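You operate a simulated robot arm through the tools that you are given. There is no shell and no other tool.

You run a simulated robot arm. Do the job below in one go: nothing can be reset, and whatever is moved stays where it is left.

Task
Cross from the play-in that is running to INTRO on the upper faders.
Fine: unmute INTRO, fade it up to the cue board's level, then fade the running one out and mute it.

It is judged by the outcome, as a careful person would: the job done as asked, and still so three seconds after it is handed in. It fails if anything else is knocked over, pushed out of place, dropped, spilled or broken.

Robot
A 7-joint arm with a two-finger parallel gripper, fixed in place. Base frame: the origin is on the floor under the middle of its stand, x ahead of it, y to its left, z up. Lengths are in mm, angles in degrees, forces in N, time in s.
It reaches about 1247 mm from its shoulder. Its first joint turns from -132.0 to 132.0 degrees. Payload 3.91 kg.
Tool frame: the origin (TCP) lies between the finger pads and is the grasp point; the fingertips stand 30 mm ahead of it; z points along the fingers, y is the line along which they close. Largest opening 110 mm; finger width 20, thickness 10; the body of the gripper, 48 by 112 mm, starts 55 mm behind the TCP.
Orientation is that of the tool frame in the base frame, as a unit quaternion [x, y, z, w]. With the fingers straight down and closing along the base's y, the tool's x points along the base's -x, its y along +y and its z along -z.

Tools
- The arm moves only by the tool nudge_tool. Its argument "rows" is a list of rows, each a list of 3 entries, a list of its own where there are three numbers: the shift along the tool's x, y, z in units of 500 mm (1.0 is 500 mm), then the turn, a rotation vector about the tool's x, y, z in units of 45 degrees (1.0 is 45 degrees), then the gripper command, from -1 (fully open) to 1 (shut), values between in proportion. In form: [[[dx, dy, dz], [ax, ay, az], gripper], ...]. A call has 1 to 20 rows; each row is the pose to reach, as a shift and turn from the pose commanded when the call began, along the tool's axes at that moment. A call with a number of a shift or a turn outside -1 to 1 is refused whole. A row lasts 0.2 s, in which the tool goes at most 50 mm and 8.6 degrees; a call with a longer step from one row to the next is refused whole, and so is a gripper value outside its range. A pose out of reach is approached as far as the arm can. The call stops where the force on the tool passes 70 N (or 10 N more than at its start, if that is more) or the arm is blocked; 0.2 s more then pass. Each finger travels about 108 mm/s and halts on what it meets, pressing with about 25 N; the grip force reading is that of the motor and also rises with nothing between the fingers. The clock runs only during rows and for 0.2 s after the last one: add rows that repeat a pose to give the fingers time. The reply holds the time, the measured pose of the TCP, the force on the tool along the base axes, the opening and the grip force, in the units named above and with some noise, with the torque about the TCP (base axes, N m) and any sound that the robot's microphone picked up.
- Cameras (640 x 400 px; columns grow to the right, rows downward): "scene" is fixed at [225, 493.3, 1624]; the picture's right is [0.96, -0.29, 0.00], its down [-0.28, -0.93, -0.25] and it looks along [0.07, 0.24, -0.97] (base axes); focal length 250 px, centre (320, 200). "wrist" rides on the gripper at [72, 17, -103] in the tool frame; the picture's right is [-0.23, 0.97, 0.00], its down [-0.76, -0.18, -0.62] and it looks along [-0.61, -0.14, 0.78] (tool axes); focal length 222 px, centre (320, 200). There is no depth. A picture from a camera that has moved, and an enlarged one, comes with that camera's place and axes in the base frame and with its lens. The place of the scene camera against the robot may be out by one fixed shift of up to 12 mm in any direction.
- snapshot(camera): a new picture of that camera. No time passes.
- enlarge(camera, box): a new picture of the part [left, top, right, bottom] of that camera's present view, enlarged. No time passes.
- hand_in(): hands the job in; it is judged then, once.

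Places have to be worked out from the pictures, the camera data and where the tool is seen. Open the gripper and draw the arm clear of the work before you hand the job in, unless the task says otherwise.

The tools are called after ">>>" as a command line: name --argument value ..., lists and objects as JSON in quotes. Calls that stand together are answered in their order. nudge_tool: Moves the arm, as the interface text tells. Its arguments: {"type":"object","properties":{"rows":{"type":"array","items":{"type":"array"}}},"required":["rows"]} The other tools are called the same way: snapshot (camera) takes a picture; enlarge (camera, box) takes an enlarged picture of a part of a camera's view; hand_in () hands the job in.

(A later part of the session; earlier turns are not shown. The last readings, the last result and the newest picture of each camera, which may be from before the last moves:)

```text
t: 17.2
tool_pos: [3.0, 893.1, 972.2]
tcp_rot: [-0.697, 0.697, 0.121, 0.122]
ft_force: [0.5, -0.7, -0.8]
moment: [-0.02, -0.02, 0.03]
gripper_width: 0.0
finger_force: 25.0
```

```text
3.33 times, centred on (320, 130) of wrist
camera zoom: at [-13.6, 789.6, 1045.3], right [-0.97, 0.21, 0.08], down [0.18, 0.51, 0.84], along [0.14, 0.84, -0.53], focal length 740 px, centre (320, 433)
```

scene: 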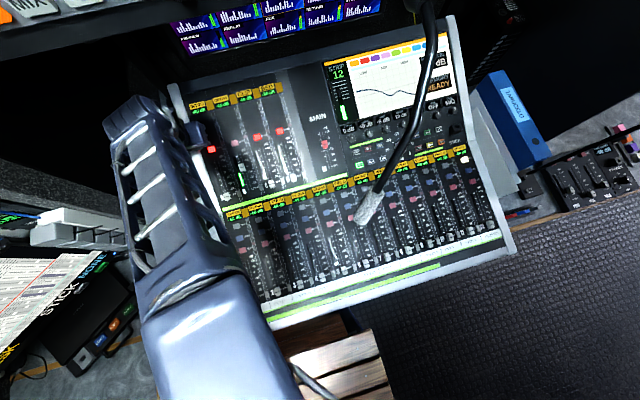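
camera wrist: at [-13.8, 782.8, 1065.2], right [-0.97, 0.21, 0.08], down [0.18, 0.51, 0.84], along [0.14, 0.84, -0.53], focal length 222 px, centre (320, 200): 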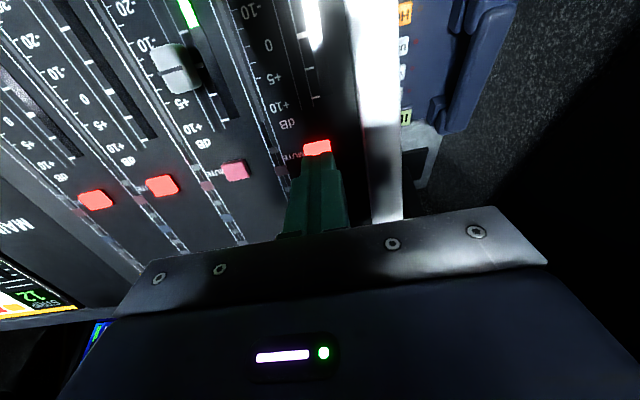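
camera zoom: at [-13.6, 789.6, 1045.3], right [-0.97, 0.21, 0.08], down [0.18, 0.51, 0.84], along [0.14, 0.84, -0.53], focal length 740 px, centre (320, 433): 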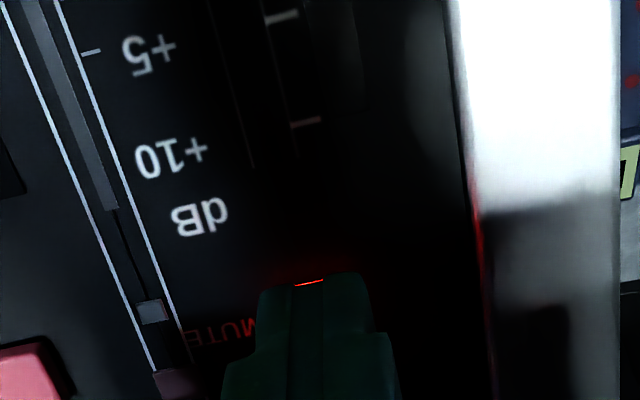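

The button is now almost fully hidden, so contact is imminent. I'll take another 2 mm in 1 mm steps.

>>> nudge_tool --rows '[[[0, 0, 0.002], [0, 0, 0], 1], [[0, 0, 0.004], [0, 0, 0], 1]]'

>>> enlarge --camera "wrist" --box '[240, 70, 400, 190]'

```text
t: 17.8
tool_pos: [2.7, 893.3, 971.6]
tcp_rot: [0.697, -0.696, -0.122, -0.122]
ft_force: [-1.0, -0.3, -0.3]
moment: [-0.02, -0.01, 0.0]
gripper_width: 0.0
finger_force: 25.0
```

```text
3.33 times, centred on (320, 130) of wrist
camera zoom: at [-13.9, 790.4, 1043.8], right [-0.97, 0.21, 0.08], down [0.18, 0.51, 0.84], along [0.14, 0.84, -0.53], focal length 740 px, centre (320, 433)
```

zoom: 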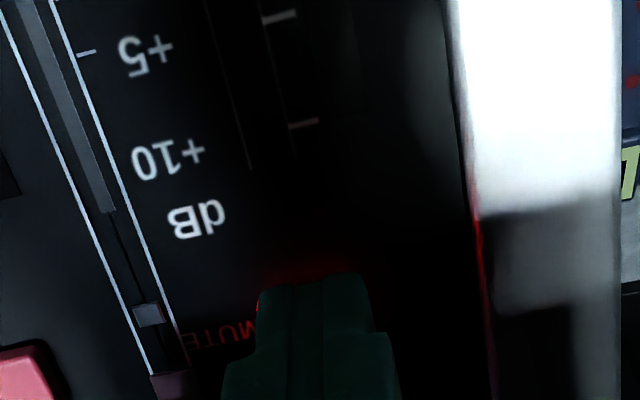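

There's still a red glow and no force, so I'll continue 2 mm.

>>> nudge_tool --rows '[[[0, 0, 0.002], [0, 0, 0], 1], [[0, 0, 0.004], [0, 0, 0], 1]]'

>>> enlarge --camera "wrist" --box '[240, 70, 400, 190]'

```text
t: 18.4
tool_pos: [3.2, 895.6, 969.5]
tcp_rot: [0.697, -0.697, -0.121, -0.12]
ft_force: [-0.3, -0.4, 0.8]
moment: [0.0, 0.01, -0.02]
gripper_width: 0.3
finger_force: 25.2
heard: click
```

```text
3.33 times, centred on (320, 130) of wrist
camera zoom: at [-13.8, 791.4, 1041.8], right [-0.97, 0.21, 0.08], down [0.18, 0.51, 0.84], along [0.14, 0.84, -0.53], focal length 740 px, centre (320, 433)
```

zoom: 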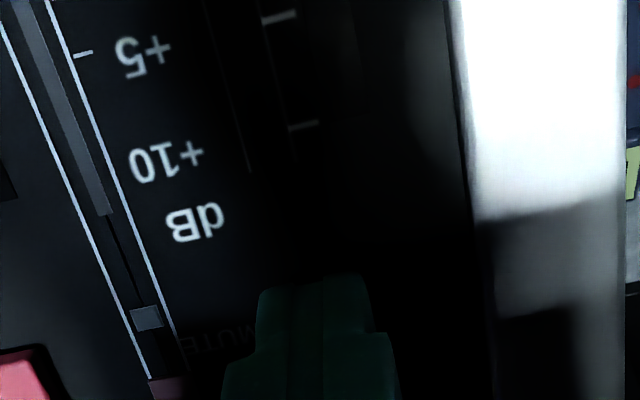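

A click was heard and the red glow went out, so INTRO is unmuted. I'll back straight off and check the lights.

>>> nudge_tool --rows '[[[0, 0, -0.03], [0, 0, 0], 1], [[0, 0, -0.09], [0, 0, 0], 1], [[0, 0, -0.16], [0, 0, 0], 1], [[0, 0, -0.16], [0, 0, 0], 1]]'

>>> snapshot --camera "wrist"

>>> enlarge --camera "wrist" --box '[200, 0, 400, 160]'

>>> enlarge --camera "scene" --box '[180, 85, 300, 210]'

```text
t: 19.4
tool_pos: [3.4, 868.3, 1043.3]
tcp_rot: [0.697, -0.697, -0.121, -0.122]
ft_force: [0.1, 0.3, -0.3]
moment: [0.0, -0.02, 0.02]
gripper_width: 0.0
finger_force: 24.9
```

```text
taken
camera wrist: at [-13.0, 764.6, 1115.5], right [-0.97, 0.21, 0.08], down [0.18, 0.51, 0.84], along [0.14, 0.84, -0.53], focal length 222 px, centre (320, 200)
```

wrist: 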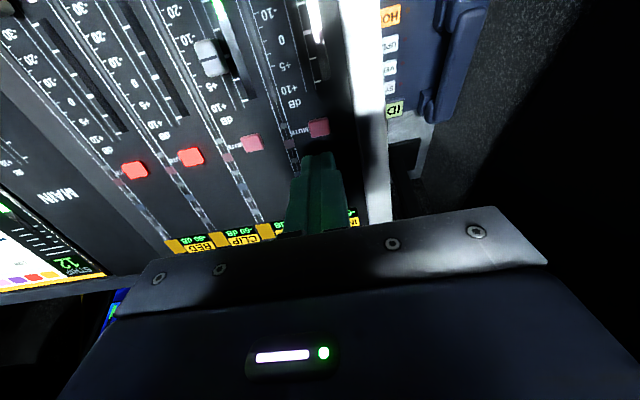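

```text
2.50 times, centred on (300, 80) of wrist
camera zoom: at [-13.0, 764.6, 1115.5], right [-0.97, 0.21, 0.08], down [0.18, 0.51, 0.84], along [0.14, 0.84, -0.53], focal length 555 px, centre (370, 500)
```

zoom: 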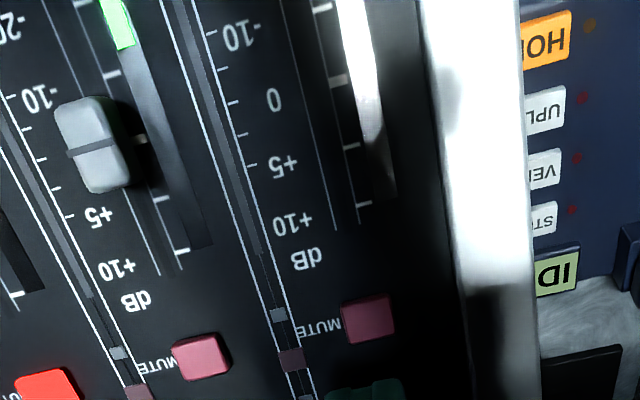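

```text
3.20 times, centred on (240, 148) of scene
camera zoom: at [225.0, 493.3, 1624.0], right [0.96, -0.29, 0.0], down [-0.28, -0.93, -0.25], along [0.07, 0.24, -0.97], focal length 799 px, centre (576, 368)
```

zoom: 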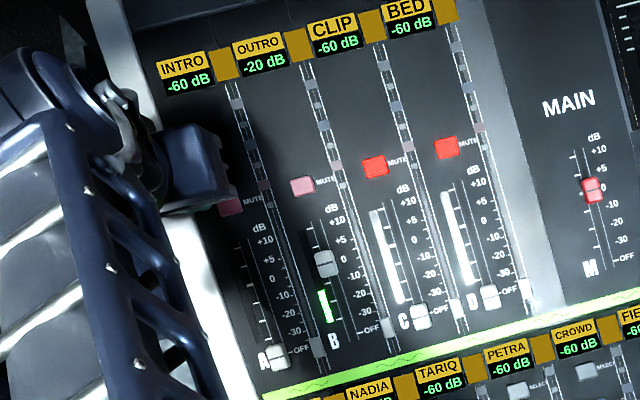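

INTRO is unmuted: its light is out and nothing else changed. Next I'll move down-slot about 148 mm to hover over INTRO's cap with the fingers opened to about 34 mm.

>>> nudge_tool --rows '[[[0.07, 0, 0], [0, 0, 0], 1], [[0.15, 0, 0], [0, 0, 0], 0.38], [[0.23, 0, 0], [0, 0, 0], 0.38], [[0.296, 0, 0], [0, 0, 0], 0.38], [[0.296, 0, 0], [0, 0, 0], 0.38]]'

>>> snapshot --camera "wrist"

>>> enlarge --camera "wrist" --box '[240, 60, 400, 180]'

>>> snapshot --camera "scene"

```text
t: 20.6
tool_pos: [1.7, 729.5, 992.9]
tcp_rot: [0.697, -0.697, -0.121, -0.122]
ft_force: [0.8, 0.1, -0.1]
moment: [0.01, 0.0, -0.03]
gripper_width: 34.0
finger_force: 0.1
```

```text
taken
camera wrist: at [-14.1, 626.1, 1065.8], right [-0.97, 0.21, 0.08], down [0.18, 0.51, 0.84], along [0.14, 0.84, -0.53], focal length 222 px, centre (320, 200)
```

wrist: 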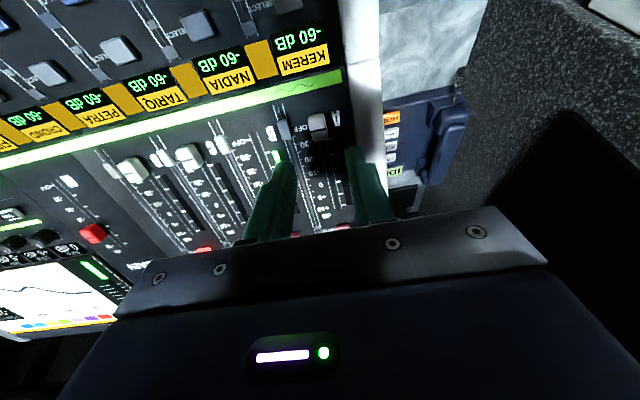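

```text
3.33 times, centred on (320, 120) of wrist
camera zoom: at [-14.1, 626.1, 1065.8], right [-0.97, 0.21, 0.08], down [0.18, 0.51, 0.84], along [0.14, 0.84, -0.53], focal length 740 px, centre (320, 467)
```

zoom: 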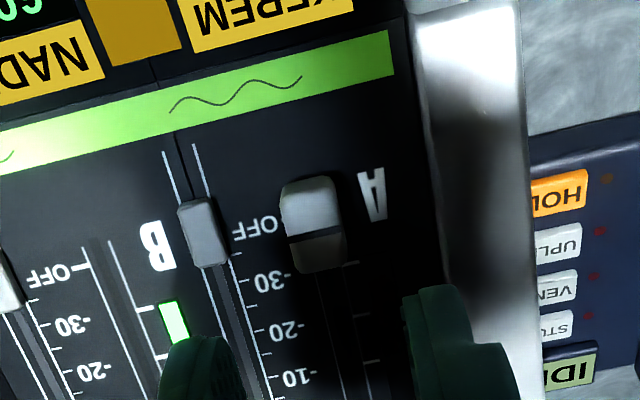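

```text
taken
```

scene: 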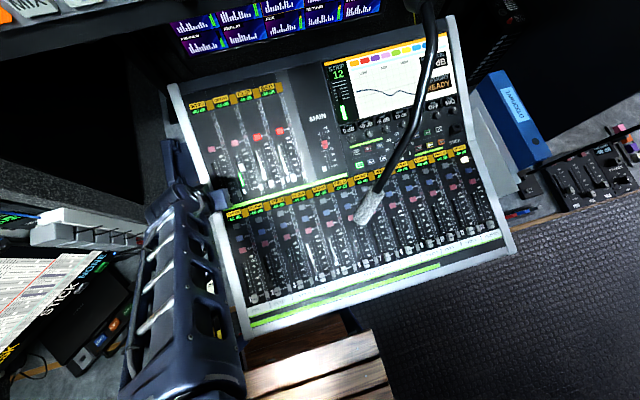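

INTRO's cap line is triangulated at about (5, 768.5, 900), roughly 70 mm ahead of the tips, 5 mm up-slot and 2.5 mm toward +x. I'll centre on it and descend 58 mm.

>>> nudge_tool --rows '[[[-0.01, -0.005, 0.02], [0, 0, 0], 0.38], [[-0.01, -0.005, 0.06], [0, 0, 0], 0.38], [[-0.01, -0.005, 0.095], [0, 0, 0], 0.38], [[-0.01, -0.005, 0.116], [0, 0, 0], 0.38], [[-0.01, -0.005, 0.116], [0, 0, 0], 0.38]]'

>>> enlarge --camera "wrist" --box '[240, 60, 400, 180]'

>>> enlarge --camera "scene" --box '[190, 140, 270, 220]'

```text
t: 21.8
tool_pos: [4.5, 754.6, 942.0]
tcp_rot: [-0.696, 0.697, 0.121, 0.122]
ft_force: [-0.3, -0.3, -0.4]
moment: [-0.01, 0.0, -0.01]
gripper_width: 34.0
finger_force: 0.0
```

```text
3.33 times, centred on (320, 120) of wrist
camera zoom: at [-11.4, 649.9, 1014.7], right [-0.97, 0.21, 0.08], down [0.18, 0.51, 0.84], along [0.14, 0.84, -0.53], focal length 740 px, centre (320, 467)
```

zoom: 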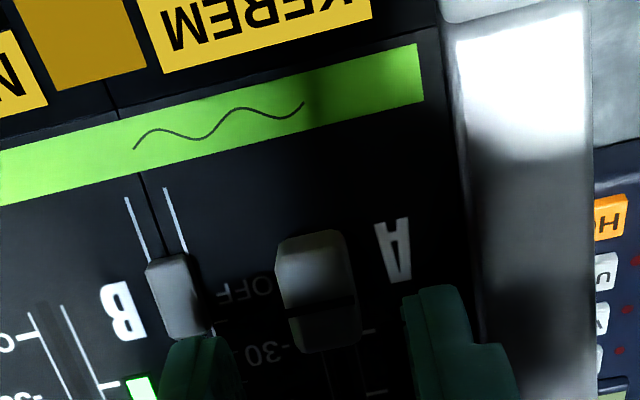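

```text
5.00 times, centred on (230, 180) of scene
camera zoom: at [225.0, 493.3, 1624.0], right [0.96, -0.29, 0.0], down [-0.28, -0.93, -0.25], along [0.07, 0.24, -0.97], focal length 1249 px, centre (770, 300)
```

zoom: 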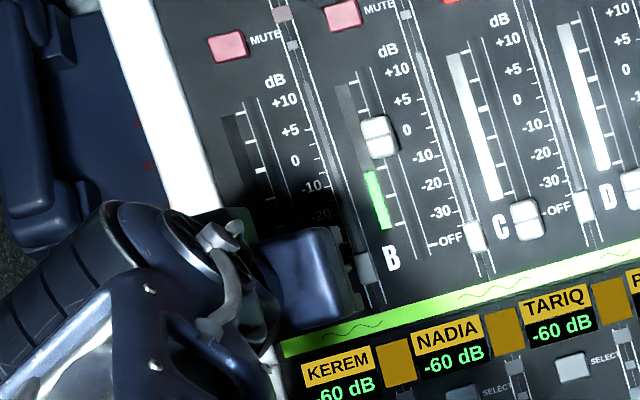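

Opened this wide, a finger would come too close to the grey slider beside the cap, so I'll push the cap with closed fingers instead. I'll close the gripper above everything and shift 30 mm down-slot, to the lower side of the cap.

>>> nudge_tool --rows '[[[0.03, -0.0024, 0], [0, 0, 0], 1], [[0.06, -0.0024, 0], [0, 0, 0], 1], [[0.06, -0.0024, 0], [0, 0, 0], 1]]'

>>> snapshot --camera "wrist"

>>> enlarge --camera "wrist" --box '[240, 60, 400, 180]'

>>> enlarge --camera "scene" --box '[190, 140, 270, 220]'

```text
t: 22.6
tool_pos: [6.5, 724.5, 931.6]
tcp_rot: [-0.696, 0.697, 0.121, 0.121]
ft_force: [0.7, 0.1, -0.1]
moment: [-0.04, 0.0, 0.0]
gripper_width: 0.0
finger_force: 25.5
```

```text
taken
camera wrist: at [-9.7, 621.6, 1004.6], right [-0.97, 0.21, 0.08], down [0.18, 0.51, 0.84], along [0.14, 0.84, -0.53], focal length 222 px, centre (320, 200)
```

wrist: 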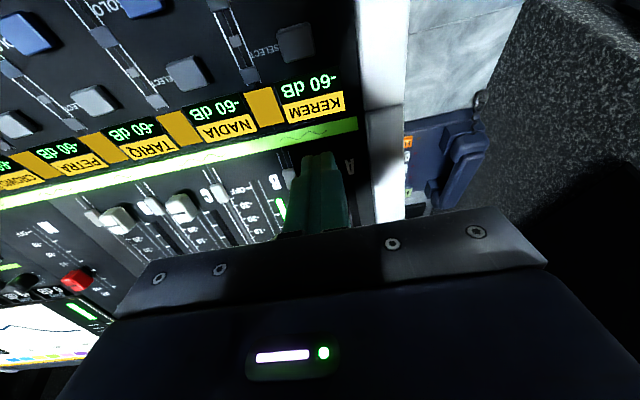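

```text
3.33 times, centred on (320, 120) of wrist
camera zoom: at [-9.7, 621.6, 1004.6], right [-0.97, 0.21, 0.08], down [0.18, 0.51, 0.84], along [0.14, 0.84, -0.53], focal length 740 px, centre (320, 467)
```

zoom: 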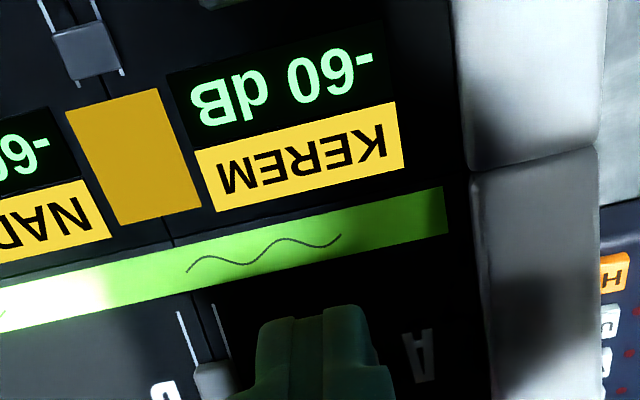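

```text
5.00 times, centred on (230, 180) of scene
camera zoom: at [225.0, 493.3, 1624.0], right [0.96, -0.29, 0.0], down [-0.28, -0.93, -0.25], along [0.07, 0.24, -0.97], focal length 1249 px, centre (770, 300)
```

zoom: 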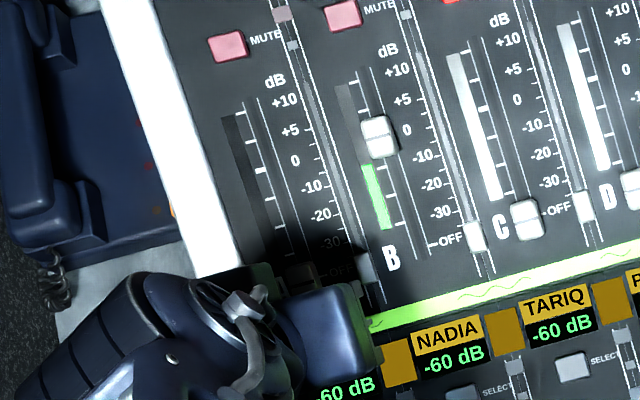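

The tip footprint lies just above the green band on the same plane, clear of the cap. I'll descend 20 mm carefully.

>>> nudge_tool --rows '[[[0, 0, 0.012], [0, 0, 0], 1], [[0, 0, 0.024], [0, 0, 0], 1], [[0, 0, 0.034], [0, 0, 0], 1], [[0, 0, 0.04], [0, 0, 0], 1]]'

>>> enlarge --camera "wrist" --box '[240, 60, 400, 180]'

>>> enlarge --camera "scene" --box '[190, 140, 270, 220]'

```text
t: 23.6
tool_pos: [6.1, 731.7, 913.8]
tcp_rot: [-0.696, 0.697, 0.122, 0.121]
ft_force: [0.0, -0.9, 0.5]
moment: [-0.01, 0.0, -0.03]
gripper_width: 0.0
finger_force: 25.1
```

```text
3.33 times, centred on (320, 120) of wrist
camera zoom: at [-10.1, 627.7, 986.1], right [-0.97, 0.21, 0.08], down [0.18, 0.51, 0.84], along [0.14, 0.84, -0.53], focal length 740 px, centre (320, 467)
```

zoom: 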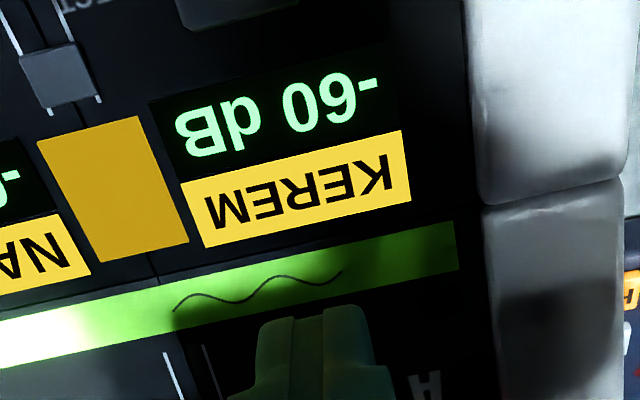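

```text
5.00 times, centred on (230, 180) of scene
camera zoom: at [225.0, 493.3, 1624.0], right [0.96, -0.29, 0.0], down [-0.28, -0.93, -0.25], along [0.07, 0.24, -0.97], focal length 1249 px, centre (770, 300)
```

zoom: 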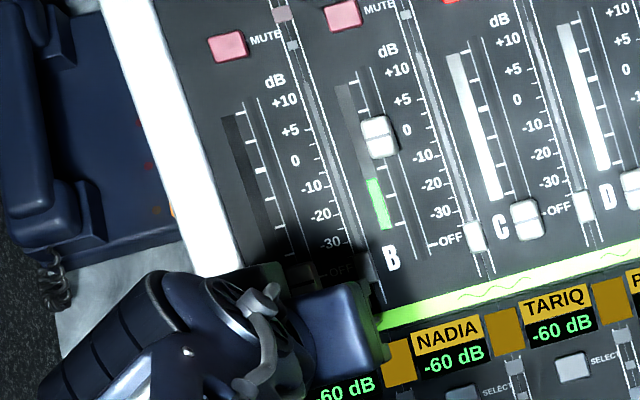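

No contact yet. By estimate the tips are about 5 mm below the cap's top, so I'll go 4 mm deeper in 1 mm steps for a firmer push.

>>> nudge_tool --rows '[[[0, 0, 0.002], [0, 0, 0], 1], [[0, 0, 0.004], [0, 0, 0], 1], [[0, 0, 0.006], [0, 0, 0], 1], [[0, 0, 0.008], [0, 0, 0], 1]]'

>>> enlarge --camera "wrist" --box '[240, 60, 400, 180]'

```text
t: 24.6
tool_pos: [7.0, 731.8, 909.2]
tcp_rot: [-0.696, 0.697, 0.121, 0.122]
ft_force: [-0.5, -0.2, -0.5]
moment: [-0.02, 0.0, -0.01]
gripper_width: 0.0
finger_force: 24.6
```

```text
3.33 times, centred on (320, 120) of wrist
camera zoom: at [-9.9, 629.2, 981.7], right [-0.97, 0.21, 0.08], down [0.18, 0.51, 0.84], along [0.14, 0.84, -0.53], focal length 740 px, centre (320, 467)
```

zoom: 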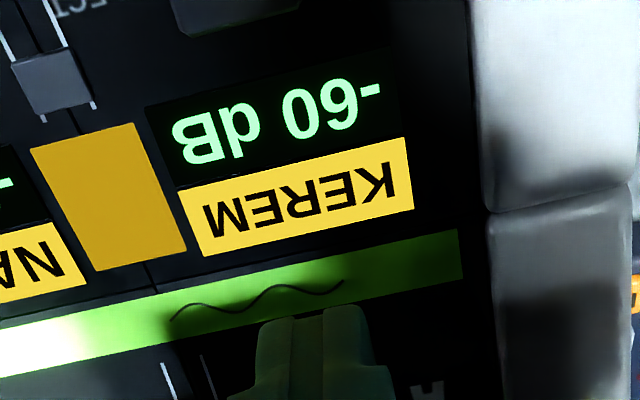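

The tips are about 3 mm above the panel. I'll start pushing up-slot slowly (tool -x), 20 mm at first, and check.

>>> nudge_tool --rows '[[[-0.01, 0, 0], [0, 0, 0], 1], [[-0.02, 0, 0], [0, 0, 0], 1], [[-0.03, 0, 0], [0, 0, 0], 1], [[-0.04, 0, 0], [0, 0, 0], 1]]'

>>> enlarge --camera "scene" --box '[190, 130, 270, 210]'

>>> enlarge --camera "scene" --box '[180, 85, 250, 130]'

```text
t: 25.6
tool_pos: [6.3, 752.3, 915.9]
tcp_rot: [-0.696, 0.697, 0.122, 0.122]
ft_force: [0.1, 0.0, -0.5]
moment: [-0.01, -0.01, -0.01]
gripper_width: 0.0
finger_force: 25.1
```

```text
5.00 times, centred on (230, 170) of scene
camera zoom: at [225.0, 493.3, 1624.0], right [0.96, -0.29, 0.0], down [-0.28, -0.93, -0.25], along [0.07, 0.24, -0.97], focal length 1249 px, centre (770, 350)
```

zoom: 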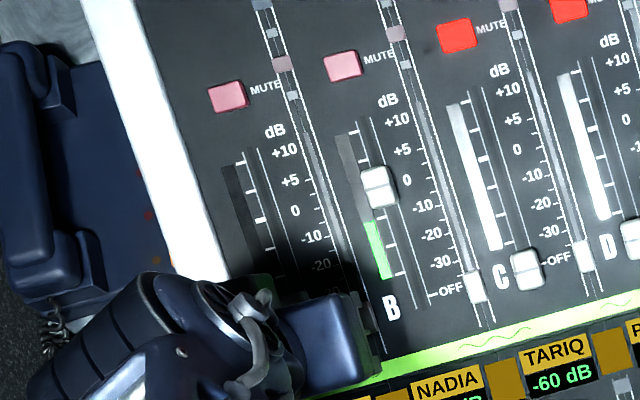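

```text
8.89 times, centred on (215, 108) of scene
camera zoom: at [225.0, 493.3, 1624.0], right [0.96, -0.29, 0.0], down [-0.28, -0.93, -0.25], along [0.07, 0.24, -0.97], focal length 2220 px, centre (1253, 1022)
```

zoom: 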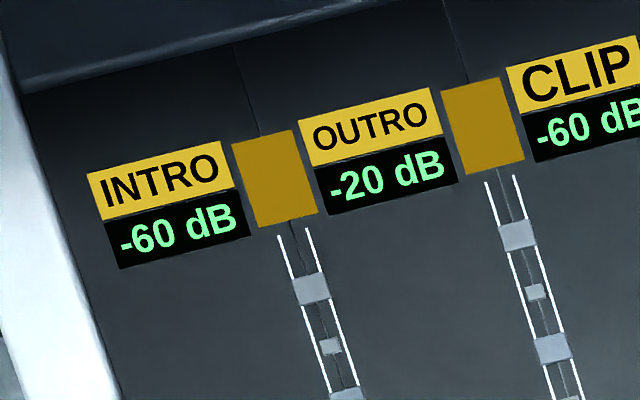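

No notable force, and the display still shows -60; the cap is hidden by the gripper. I'll push another 15 mm and check again.

>>> nudge_tool --rows '[[[-0.01, 0, 0], [0, 0, 0], 1], [[-0.02, 0, 0], [0, 0, 0], 1], [[-0.03, 0, 0], [0, 0, 0], 1]]'

>>> enlarge --camera "scene" --box '[190, 130, 270, 210]'

>>> enlarge --camera "scene" --box '[180, 85, 250, 130]'

>>> snapshot --camera "wrist"

```text
t: 26.4
tool_pos: [7.9, 766.8, 920.2]
tcp_rot: [-0.696, 0.697, 0.122, 0.121]
ft_force: [0.2, -1.1, -0.3]
moment: [-0.01, 0.0, 0.04]
gripper_width: 0.0
finger_force: 24.8
```

```text
5.00 times, centred on (230, 170) of scene
camera zoom: at [225.0, 493.3, 1624.0], right [0.96, -0.29, 0.0], down [-0.28, -0.93, -0.25], along [0.07, 0.24, -0.97], focal length 1249 px, centre (770, 350)
```

zoom: 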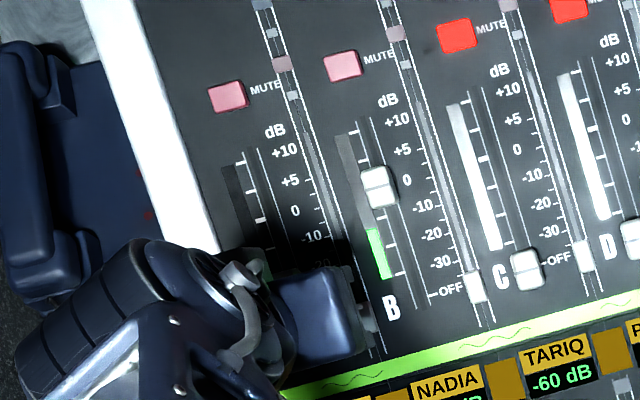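

```text
8.89 times, centred on (215, 108) of scene
camera zoom: at [225.0, 493.3, 1624.0], right [0.96, -0.29, 0.0], down [-0.28, -0.93, -0.25], along [0.07, 0.24, -0.97], focal length 2220 px, centre (1253, 1022)
```

zoom: 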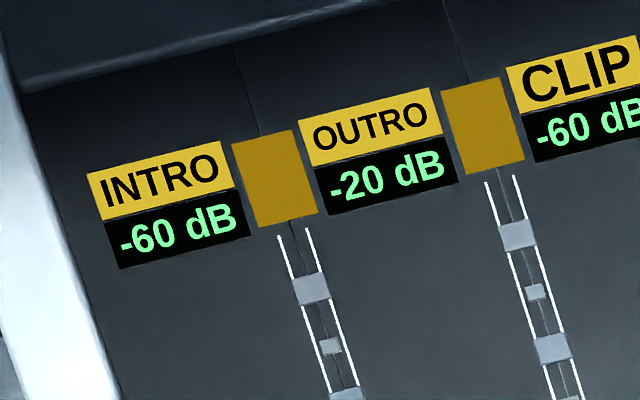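

```text
taken
camera wrist: at [-9.6, 662.4, 993.9], right [-0.97, 0.21, 0.08], down [0.18, 0.51, 0.84], along [0.14, 0.84, -0.53], focal length 222 px, centre (320, 200)
```

wrist: 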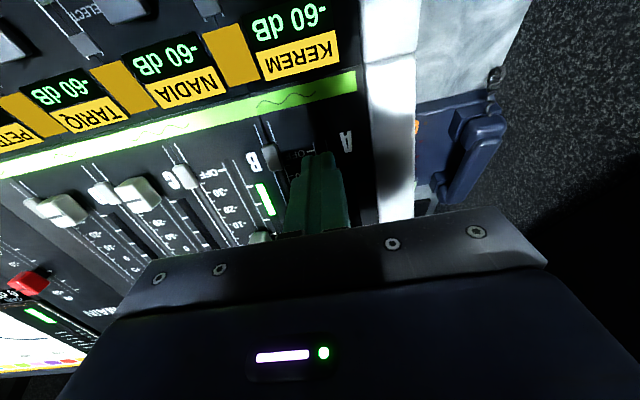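

The tip is now where the cap was at OFF. I'll enlarge to confirm the cap is being pushed rather than the finger riding over it.

>>> enlarge --camera "wrist" --box '[250, 110, 390, 220]'

>>> enlarge --camera "scene" --box '[225, 165, 265, 200]'

```text
3.64 times, centred on (320, 165) of wrist
camera zoom: at [-9.6, 662.4, 993.9], right [-0.97, 0.21, 0.08], down [0.18, 0.51, 0.84], along [0.14, 0.84, -0.53], focal length 808 px, centre (320, 327)
```

zoom: 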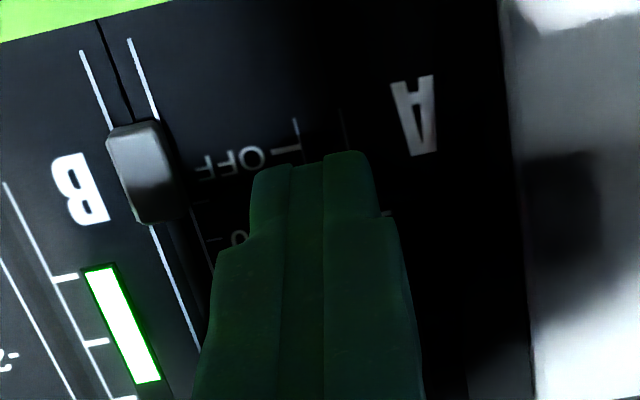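

```text
11.43 times, centred on (245, 182) of scene
camera zoom: at [225.0, 493.3, 1624.0], right [0.96, -0.29, 0.0], down [-0.28, -0.93, -0.25], along [0.07, 0.24, -0.97], focal length 2854 px, centre (1177, 400)
```

zoom: 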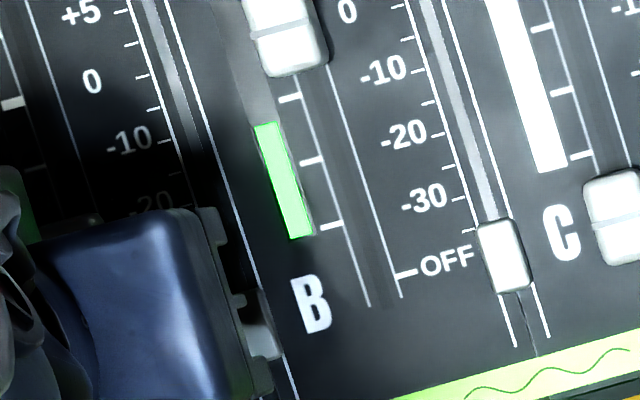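

The OFF tick and empty slot are visible where the cap sat, so the cap is moving. From the ticks I measure 17.5 mm per mark, with OFF→-10 at about 52 mm. I estimate about 25 mm still to go, so I'll push 18 mm more and inspect.

>>> nudge_tool --rows '[[[-0.009, 0, 0], [0, 0, 0], 1], [[-0.018, 0, 0], [0, 0, 0], 1], [[-0.027, 0, 0], [0, 0, 0], 1], [[-0.036, 0, 0], [0, 0, 0], 1]]'

>>> enlarge --camera "scene" --box '[205, 140, 255, 190]'

>>> enlarge --camera "scene" --box '[180, 85, 250, 130]'

```text
t: 27.4
tool_pos: [5.7, 783.3, 927.0]
tcp_rot: [0.697, -0.696, -0.122, -0.122]
ft_force: [-0.7, 0.7, -0.2]
moment: [-0.03, 0.04, -0.01]
gripper_width: 0.1
finger_force: 24.5
```

```text
8.00 times, centred on (230, 165) of scene
camera zoom: at [225.0, 493.3, 1624.0], right [0.96, -0.29, 0.0], down [-0.28, -0.93, -0.25], along [0.07, 0.24, -0.97], focal length 1998 px, centre (1040, 480)
```

zoom: 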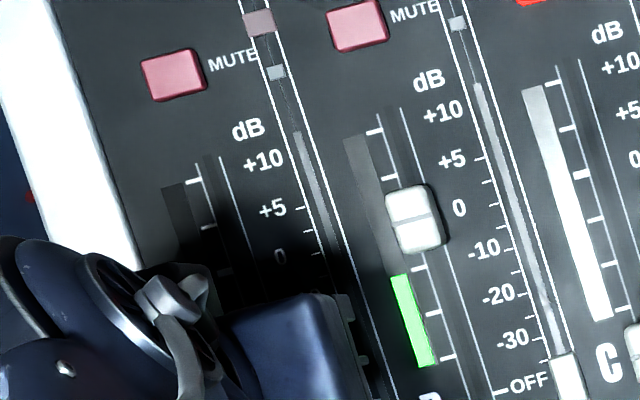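

```text
8.89 times, centred on (215, 108) of scene
camera zoom: at [225.0, 493.3, 1624.0], right [0.96, -0.29, 0.0], down [-0.28, -0.93, -0.25], along [0.07, 0.24, -0.97], focal length 2220 px, centre (1253, 1022)
```

zoom: 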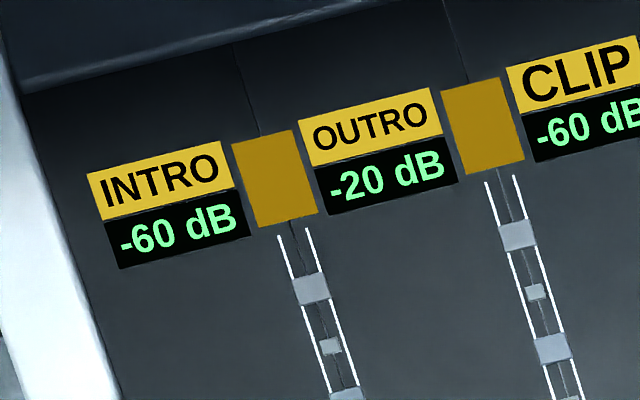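

The display stays at -60, so it must be metering the source, and I'll rely on the printed scale. I'll back off 3 mm down-slot, lift 80 mm and look at the cap directly.

>>> nudge_tool --rows '[[[0.006, 0, 0], [0, 0, 0], 1], [[0.006, 0, -0.04], [0, 0, 0], 1], [[0.006, 0, -0.1], [0, 0, 0], 1], [[-0.03, 0, -0.16], [0, 0, 0], 1], [[-0.08, 0, -0.16], [0, 0, 0], 1], [[-0.08, 0, -0.16], [0, 0, 0], 1]]'

>>> snapshot --camera "wrist"

>>> enlarge --camera "wrist" --box '[250, 40, 380, 150]'

```text
t: 28.8
tool_pos: [10.2, 791.7, 1016.1]
tcp_rot: [0.697, -0.696, -0.121, -0.121]
ft_force: [0.0, -0.5, -0.4]
moment: [0.01, 0.03, 0.05]
gripper_width: 0.0
finger_force: 25.0
```

```text
taken
camera wrist: at [-7.6, 688.5, 1088.3], right [-0.97, 0.21, 0.08], down [0.18, 0.51, 0.84], along [0.14, 0.84, -0.53], focal length 222 px, centre (320, 200)
```

wrist: 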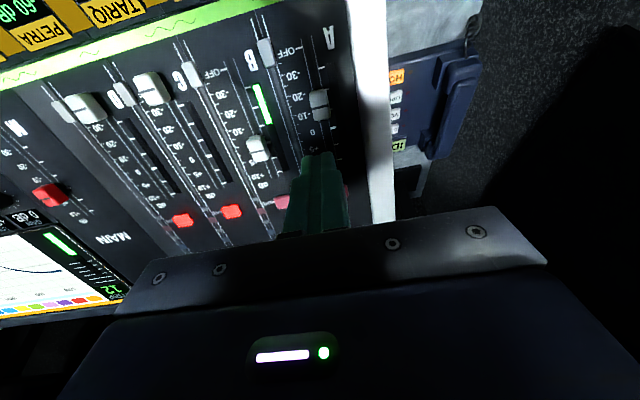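

```text
3.64 times, centred on (315, 95) of wrist
camera zoom: at [-7.6, 688.5, 1088.3], right [-0.97, 0.21, 0.08], down [0.18, 0.51, 0.84], along [0.14, 0.84, -0.53], focal length 808 px, centre (338, 582)
```

zoom: 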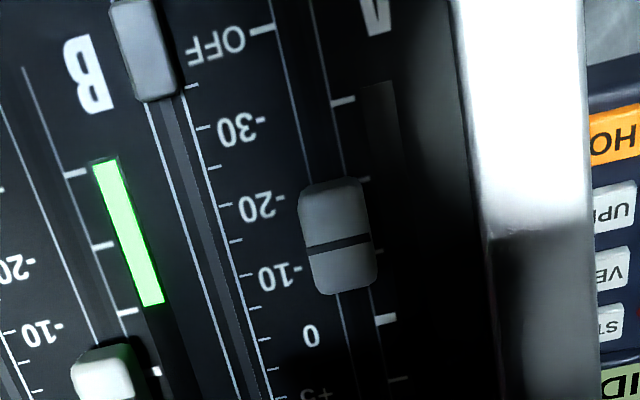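

The cap line is now between -20 and -10; I compute it needs about 8 mm more to reach the -10 mark. I'll go back behind the cap, descend and push it 7.5 mm beyond the last push point.

>>> nudge_tool --rows '[[[0.045, 0, 0], [0, 0, 0], 1], [[0.088, 0, 0.02], [0, 0, 0], 1], [[0.088, 0, 0.08], [0, 0, 0], 1], [[0.088, 0, 0.13], [0, 0, 0], 1], [[0.088, 0, 0.16], [0, 0, 0], 1], [[0.08, 0, 0.16], [0, 0, 0], 1], [[0.072, 0, 0.16], [0, 0, 0], 1], [[0.065, 0, 0.16], [0, 0, 0], 1], [[0.065, 0, 0.16], [0, 0, 0], 1]]'

>>> enlarge --camera "scene" --box '[205, 140, 255, 190]'

```text
t: 30.8
tool_pos: [7.2, 789.6, 928.3]
tcp_rot: [0.697, -0.696, -0.122, -0.121]
ft_force: [0.0, 0.0, 0.1]
moment: [-0.01, 0.0, -0.03]
gripper_width: 0.2
finger_force: 24.9
```

```text
8.00 times, centred on (230, 165) of scene
camera zoom: at [225.0, 493.3, 1624.0], right [0.96, -0.29, 0.0], down [-0.28, -0.93, -0.25], along [0.07, 0.24, -0.97], focal length 1998 px, centre (1040, 480)
```

zoom: 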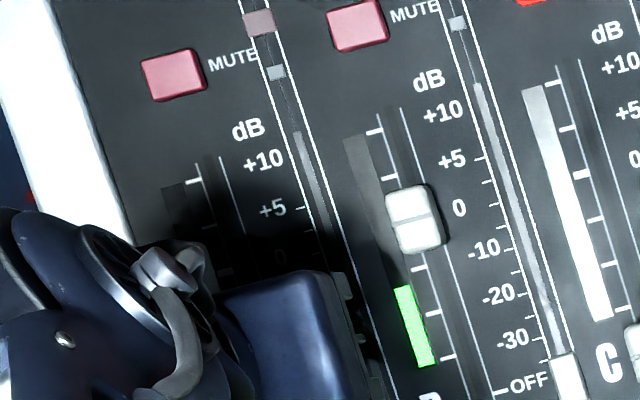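

I'll back off, lift, and move so the wrist camera looks straight down the panel's normal at the cap, which removes parallax from the scale reading.

>>> nudge_tool --rows '[[[0.006, 0, 0], [0, 0, 0], 1], [[0.006, 0, -0.04], [0, 0, 0], 1], [[0.006, 0, -0.1], [0, 0, 0], 1], [[-0.05, 0, -0.16], [0, 0, 0], 1], [[-0.13, 0, -0.16], [0, 0, 0], 1], [[-0.19, 0, -0.16], [0, 0, 0], 1], [[-0.19, 0, -0.16], [0, 0, 0], 1]]'

>>> snapshot --camera "wrist"

>>> enlarge --camera "wrist" --box '[250, 0, 400, 100]'

>>> enlarge --camera "scene" --box '[195, 85, 265, 205]'

```text
t: 32.4
tool_pos: [6.6, 851.9, 1036.3]
tcp_rot: [-0.696, 0.697, 0.122, 0.123]
ft_force: [0.5, -0.4, 0.1]
moment: [-0.01, -0.01, 0.02]
gripper_width: 0.0
finger_force: 24.8
```

```text
taken
camera wrist: at [-9.7, 748.2, 1110.0], right [-0.97, 0.21, 0.08], down [0.18, 0.51, 0.84], along [0.14, 0.84, -0.53], focal length 222 px, centre (320, 200)
```

wrist: 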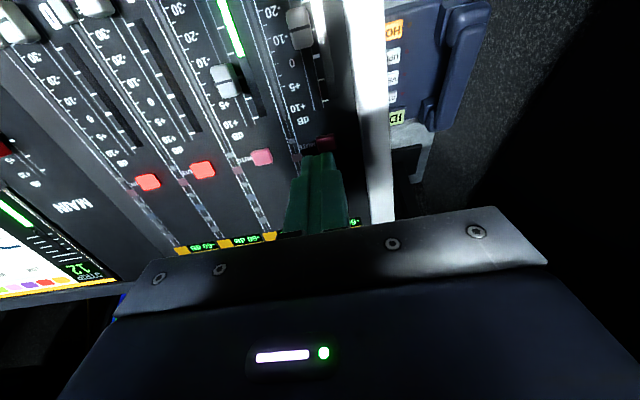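

```text
4.00 times, centred on (325, 50) of wrist
camera zoom: at [-9.7, 748.2, 1110.0], right [-0.97, 0.21, 0.08], down [0.18, 0.51, 0.84], along [0.14, 0.84, -0.53], focal length 888 px, centre (300, 800)
```

zoom: 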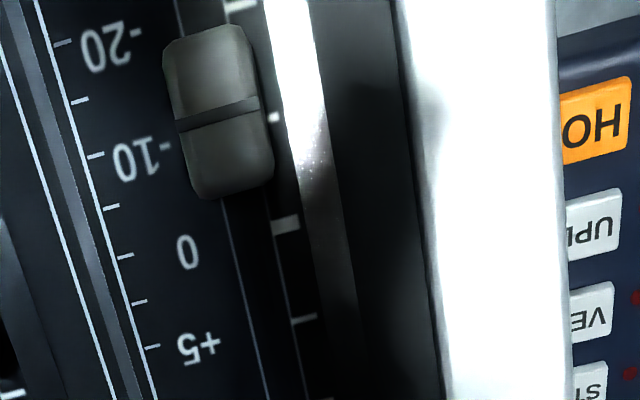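

```text
3.33 times, centred on (230, 145) of scene
camera zoom: at [225.0, 493.3, 1624.0], right [0.96, -0.29, 0.0], down [-0.28, -0.93, -0.25], along [0.07, 0.24, -0.97], focal length 832 px, centre (620, 383)
```

zoom: 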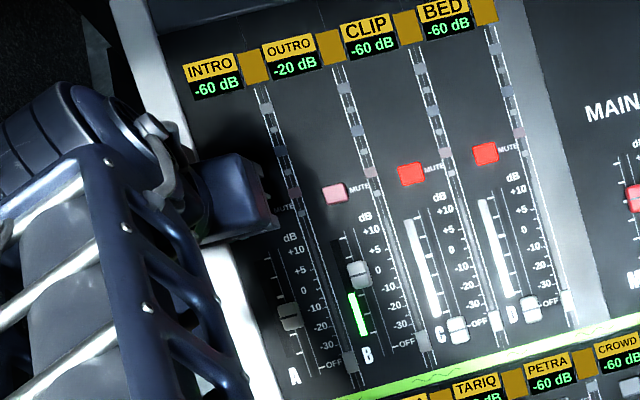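

The near-normal view shows the cap line slightly short of the -10 mark. I'll enlarge further to measure exactly.

>>> enlarge --camera "wrist" --box '[270, 0, 330, 60]'

>>> enlarge --camera "scene" --box '[205, 155, 255, 200]'

```text
6.67 times, centred on (300, 30) of wrist
camera zoom: at [-9.7, 748.2, 1110.0], right [-0.97, 0.21, 0.08], down [0.18, 0.51, 0.84], along [0.14, 0.84, -0.53], focal length 1481 px, centre (453, 1333)
```

zoom: 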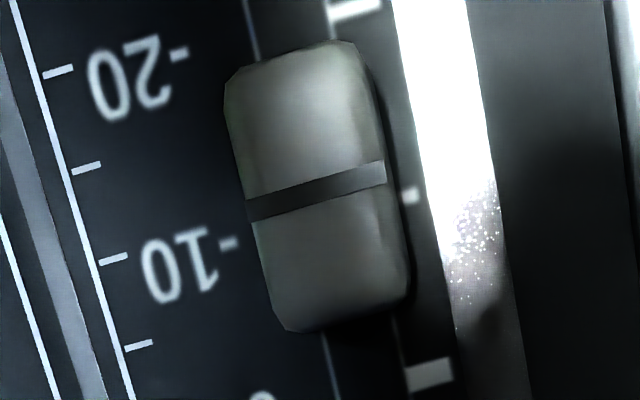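

```text
8.89 times, centred on (230, 178) of scene
camera zoom: at [225.0, 493.3, 1624.0], right [0.96, -0.29, 0.0], down [-0.28, -0.93, -0.25], along [0.07, 0.24, -0.97], focal length 2220 px, centre (1120, 400)
```

zoom: 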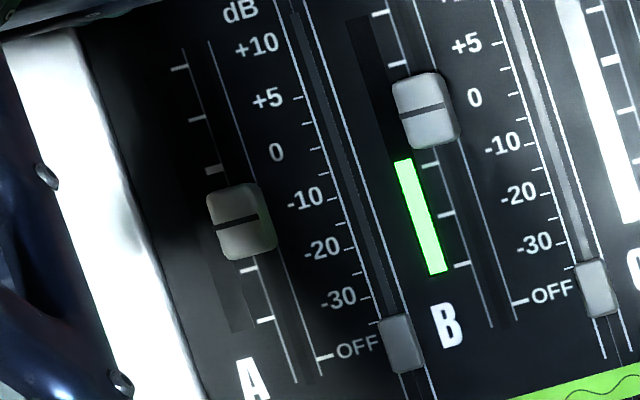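

The scene view suggests INTRO's cap is about 1–2 mm below -10, and OUTRO shows a similar offset from 0. To calibrate out any systematic offset, I'll examine the CLIP and BED caps at OFF and OUTRO's cap.

>>> enlarge --camera "scene" --box '[255, 160, 315, 205]'

>>> enlarge --camera "scene" --box '[212, 165, 242, 190]'

>>> enlarge --camera "scene" --box '[235, 150, 265, 175]'

>>> enlarge --camera "wrist" --box '[190, 40, 260, 110]'

>>> enlarge --camera "scene" --box '[310, 115, 345, 175]'

```text
8.89 times, centred on (285, 182) of scene
camera zoom: at [225.0, 493.3, 1624.0], right [0.96, -0.29, 0.0], down [-0.28, -0.93, -0.25], along [0.07, 0.24, -0.97], focal length 2220 px, centre (631, 356)
```

zoom: 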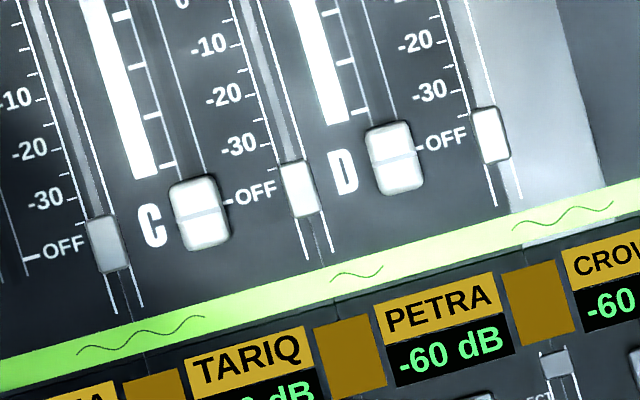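

```text
16.00 times, centred on (227, 178) of scene
camera zoom: at [225.0, 493.3, 1624.0], right [0.96, -0.29, 0.0], down [-0.28, -0.93, -0.25], along [0.07, 0.24, -0.97], focal length 3996 px, centre (1808, 560)
```

zoom: 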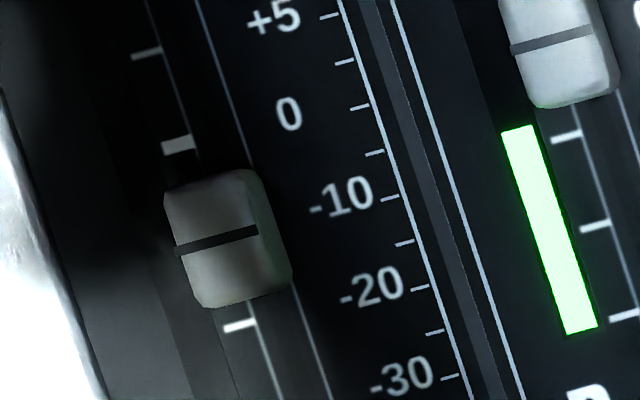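

```text
16.00 times, centred on (250, 162) of scene
camera zoom: at [225.0, 493.3, 1624.0], right [0.96, -0.29, 0.0], down [-0.28, -0.93, -0.25], along [0.07, 0.24, -0.97], focal length 3996 px, centre (1440, 800)
```

zoom: 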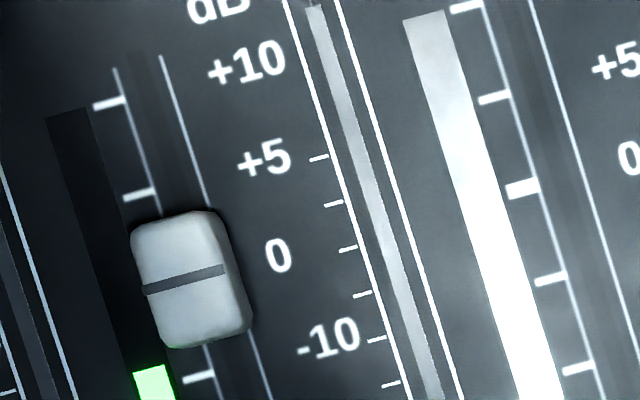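

```text
5.71 times, centred on (225, 75) of wrist
camera zoom: at [-9.7, 748.2, 1110.0], right [-0.97, 0.21, 0.08], down [0.18, 0.51, 0.84], along [0.14, 0.84, -0.53], focal length 1269 px, centre (863, 914)
```

zoom: 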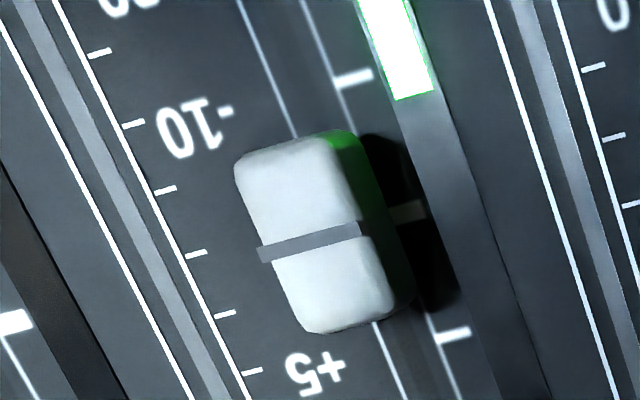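

```text
6.67 times, centred on (328, 145) of scene
camera zoom: at [225.0, 493.3, 1624.0], right [0.96, -0.29, 0.0], down [-0.28, -0.93, -0.25], along [0.07, 0.24, -0.97], focal length 1665 px, centre (270, 567)
```

zoom: 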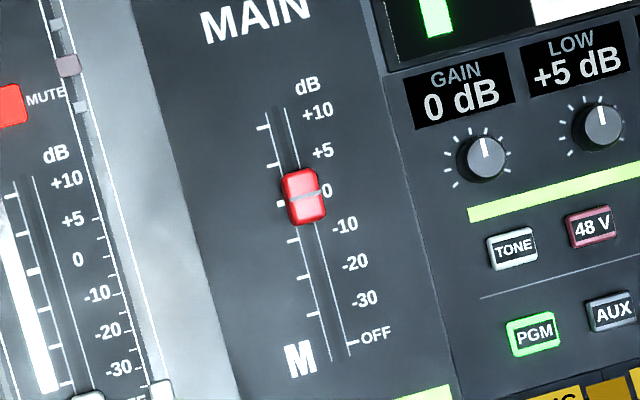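

Comparing caps, CLIP at OFF and OUTRO at 0 both read about 1.2 mm "short" by the same method, so that offset is systematic. INTRO is about 1.8 mm below the -10 mark relative to them. I'll go back in and push it about 2 mm further, slowly.

>>> nudge_tool --rows '[[[0.08, 0, 0], [0, 0, 0], 1], [[0.16, 0, 0], [0, 0, 0], 1], [[0.197, 0, 0.04], [0, 0, 0], 1], [[0.197, 0, 0.1], [0, 0, 0], 1], [[0.197, 0, 0.14], [0, 0, 0], 1], [[0.197, 0, 0.16], [0, 0, 0], 1], [[0.193, 0, 0.16], [0, 0, 0], 1], [[0.19, 0, 0.16], [0, 0, 0], 1], [[0.188, 0, 0.16], [0, 0, 0], 1], [[0.186, 0, 0.16], [0, 0, 0], 1], [[0.186, 0, 0.16], [0, 0, 0], 1]]'

>>> nudge_tool --rows '[[[0.006, 0, 0], [0, 0, 0], 1], [[0.006, 0, -0.04], [0, 0, 0], 1], [[0.006, 0, -0.1], [0, 0, 0], 1], [[-0.05, 0, -0.16], [0, 0, 0], 1], [[-0.13, 0, -0.16], [0, 0, 0], 1], [[-0.186, 0, -0.16], [0, 0, 0], 1], [[-0.186, 0, -0.16], [0, 0, 0], 1]]'

>>> enlarge --camera "wrist" --box '[270, 0, 330, 60]'

>>> enlarge --camera "scene" --box '[212, 165, 242, 190]'

>>> enlarge --camera "scene" --box '[180, 85, 260, 205]'

```text
t: 34.8
tool_pos: [5.4, 791.6, 931.1]
tcp_rot: [-0.696, 0.697, 0.122, 0.122]
ft_force: [0.1, 0.1, -1.2]
moment: [0.0, -0.01, 0.01]
gripper_width: 0.0
finger_force: 25.5
```

```text
t: 36.4
tool_pos: [8.3, 851.6, 1034.5]
tcp_rot: [0.697, -0.696, -0.122, -0.122]
ft_force: [-0.3, -0.5, -0.6]
moment: [0.03, -0.01, -0.01]
gripper_width: 0.1
finger_force: 25.7
```

```text
6.67 times, centred on (300, 30) of wrist
camera zoom: at [-8.5, 748.4, 1107.8], right [-0.97, 0.21, 0.08], down [0.18, 0.51, 0.84], along [0.14, 0.84, -0.53], focal length 1481 px, centre (453, 1333)
```

zoom: 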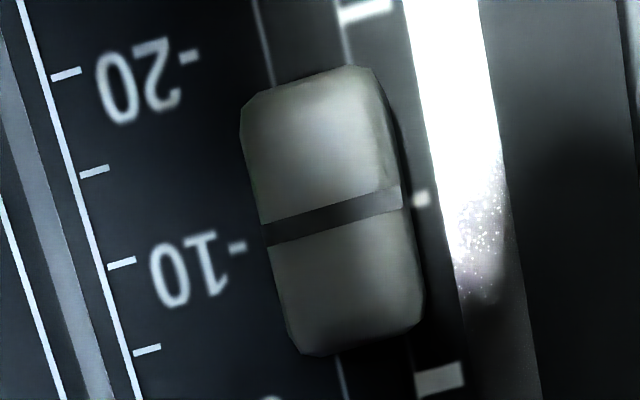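

```text
16.00 times, centred on (227, 178) of scene
camera zoom: at [225.0, 493.3, 1624.0], right [0.96, -0.29, 0.0], down [-0.28, -0.93, -0.25], along [0.07, 0.24, -0.97], focal length 3996 px, centre (1808, 560)
```

zoom: 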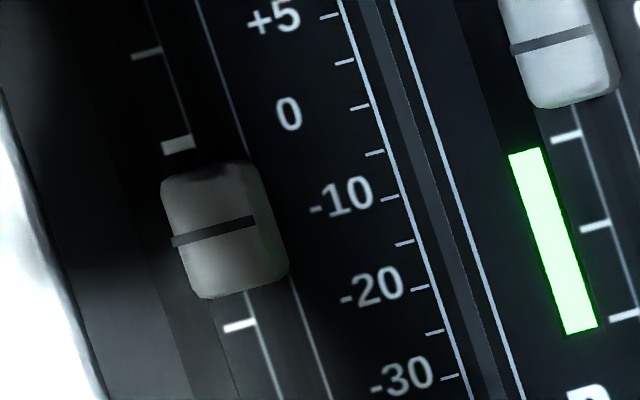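

```text
3.33 times, centred on (220, 145) of scene
camera zoom: at [225.0, 493.3, 1624.0], right [0.96, -0.29, 0.0], down [-0.28, -0.93, -0.25], along [0.07, 0.24, -0.97], focal length 832 px, centre (653, 383)
```

zoom: 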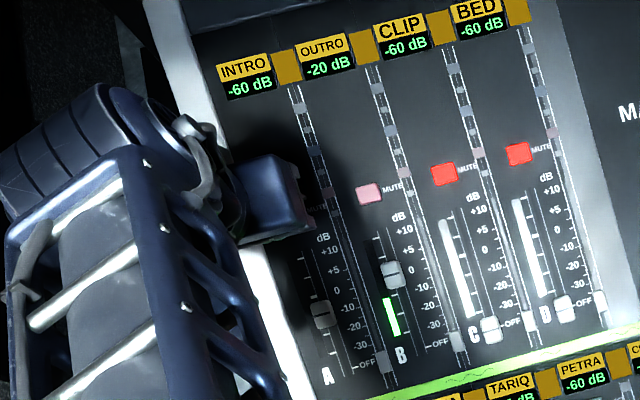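

INTRO's cap now reads at -10 to within about half a dB by both cameras (slightly under 1 mm below, or about 0.2 mm above relative to the other caps). Next I'll hover over strip B, just up-slot of OUTRO's cap.

>>> nudge_tool --rows '[[[0, -0.05, 0], [0, 0, 0], 1], [[0.02, -0.1, 0], [0, 0, 0], 1], [[0.049, -0.138, 0], [0, 0, 0], 1], [[0.049, -0.138, 0], [0, 0, 0], 1]]'

>>> snapshot --camera "wrist"

>>> enlarge --camera "wrist" --box '[240, 60, 400, 180]'

>>> snapshot --camera "scene"

```text
t: 37.4
tool_pos: [75.6, 828.7, 1028.0]
tcp_rot: [0.697, -0.697, -0.121, -0.121]
ft_force: [0.6, -0.3, -0.6]
moment: [0.04, 0.03, 0.0]
gripper_width: 0.1
finger_force: 25.1
```

```text
taken
camera wrist: at [59.8, 725.6, 1101.7], right [-0.97, 0.21, 0.08], down [0.18, 0.51, 0.84], along [0.14, 0.84, -0.53], focal length 222 px, centre (320, 200)
```

wrist: 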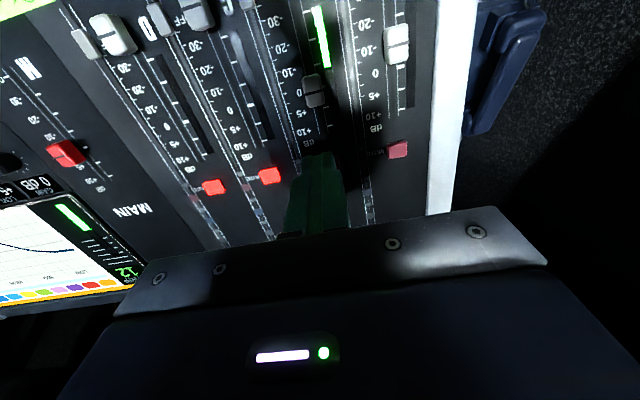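

```text
3.33 times, centred on (320, 120) of wrist
camera zoom: at [59.8, 725.6, 1101.7], right [-0.97, 0.21, 0.08], down [0.18, 0.51, 0.84], along [0.14, 0.84, -0.53], focal length 740 px, centre (320, 467)
```

zoom: 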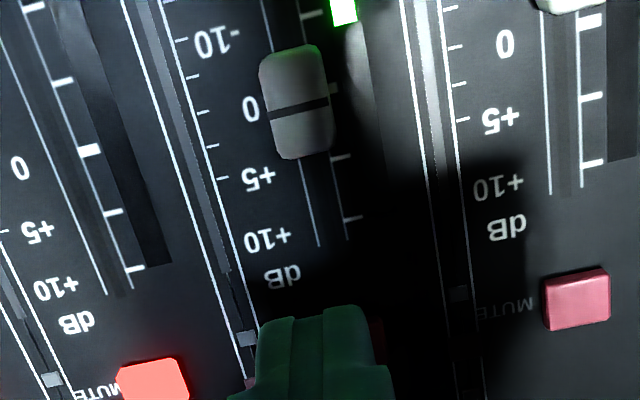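

```text
taken
```

scene: 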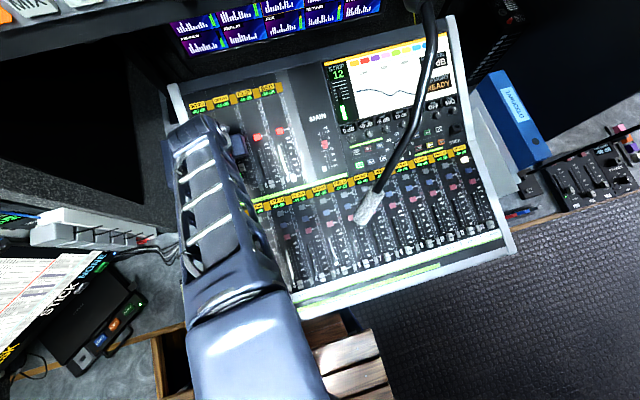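

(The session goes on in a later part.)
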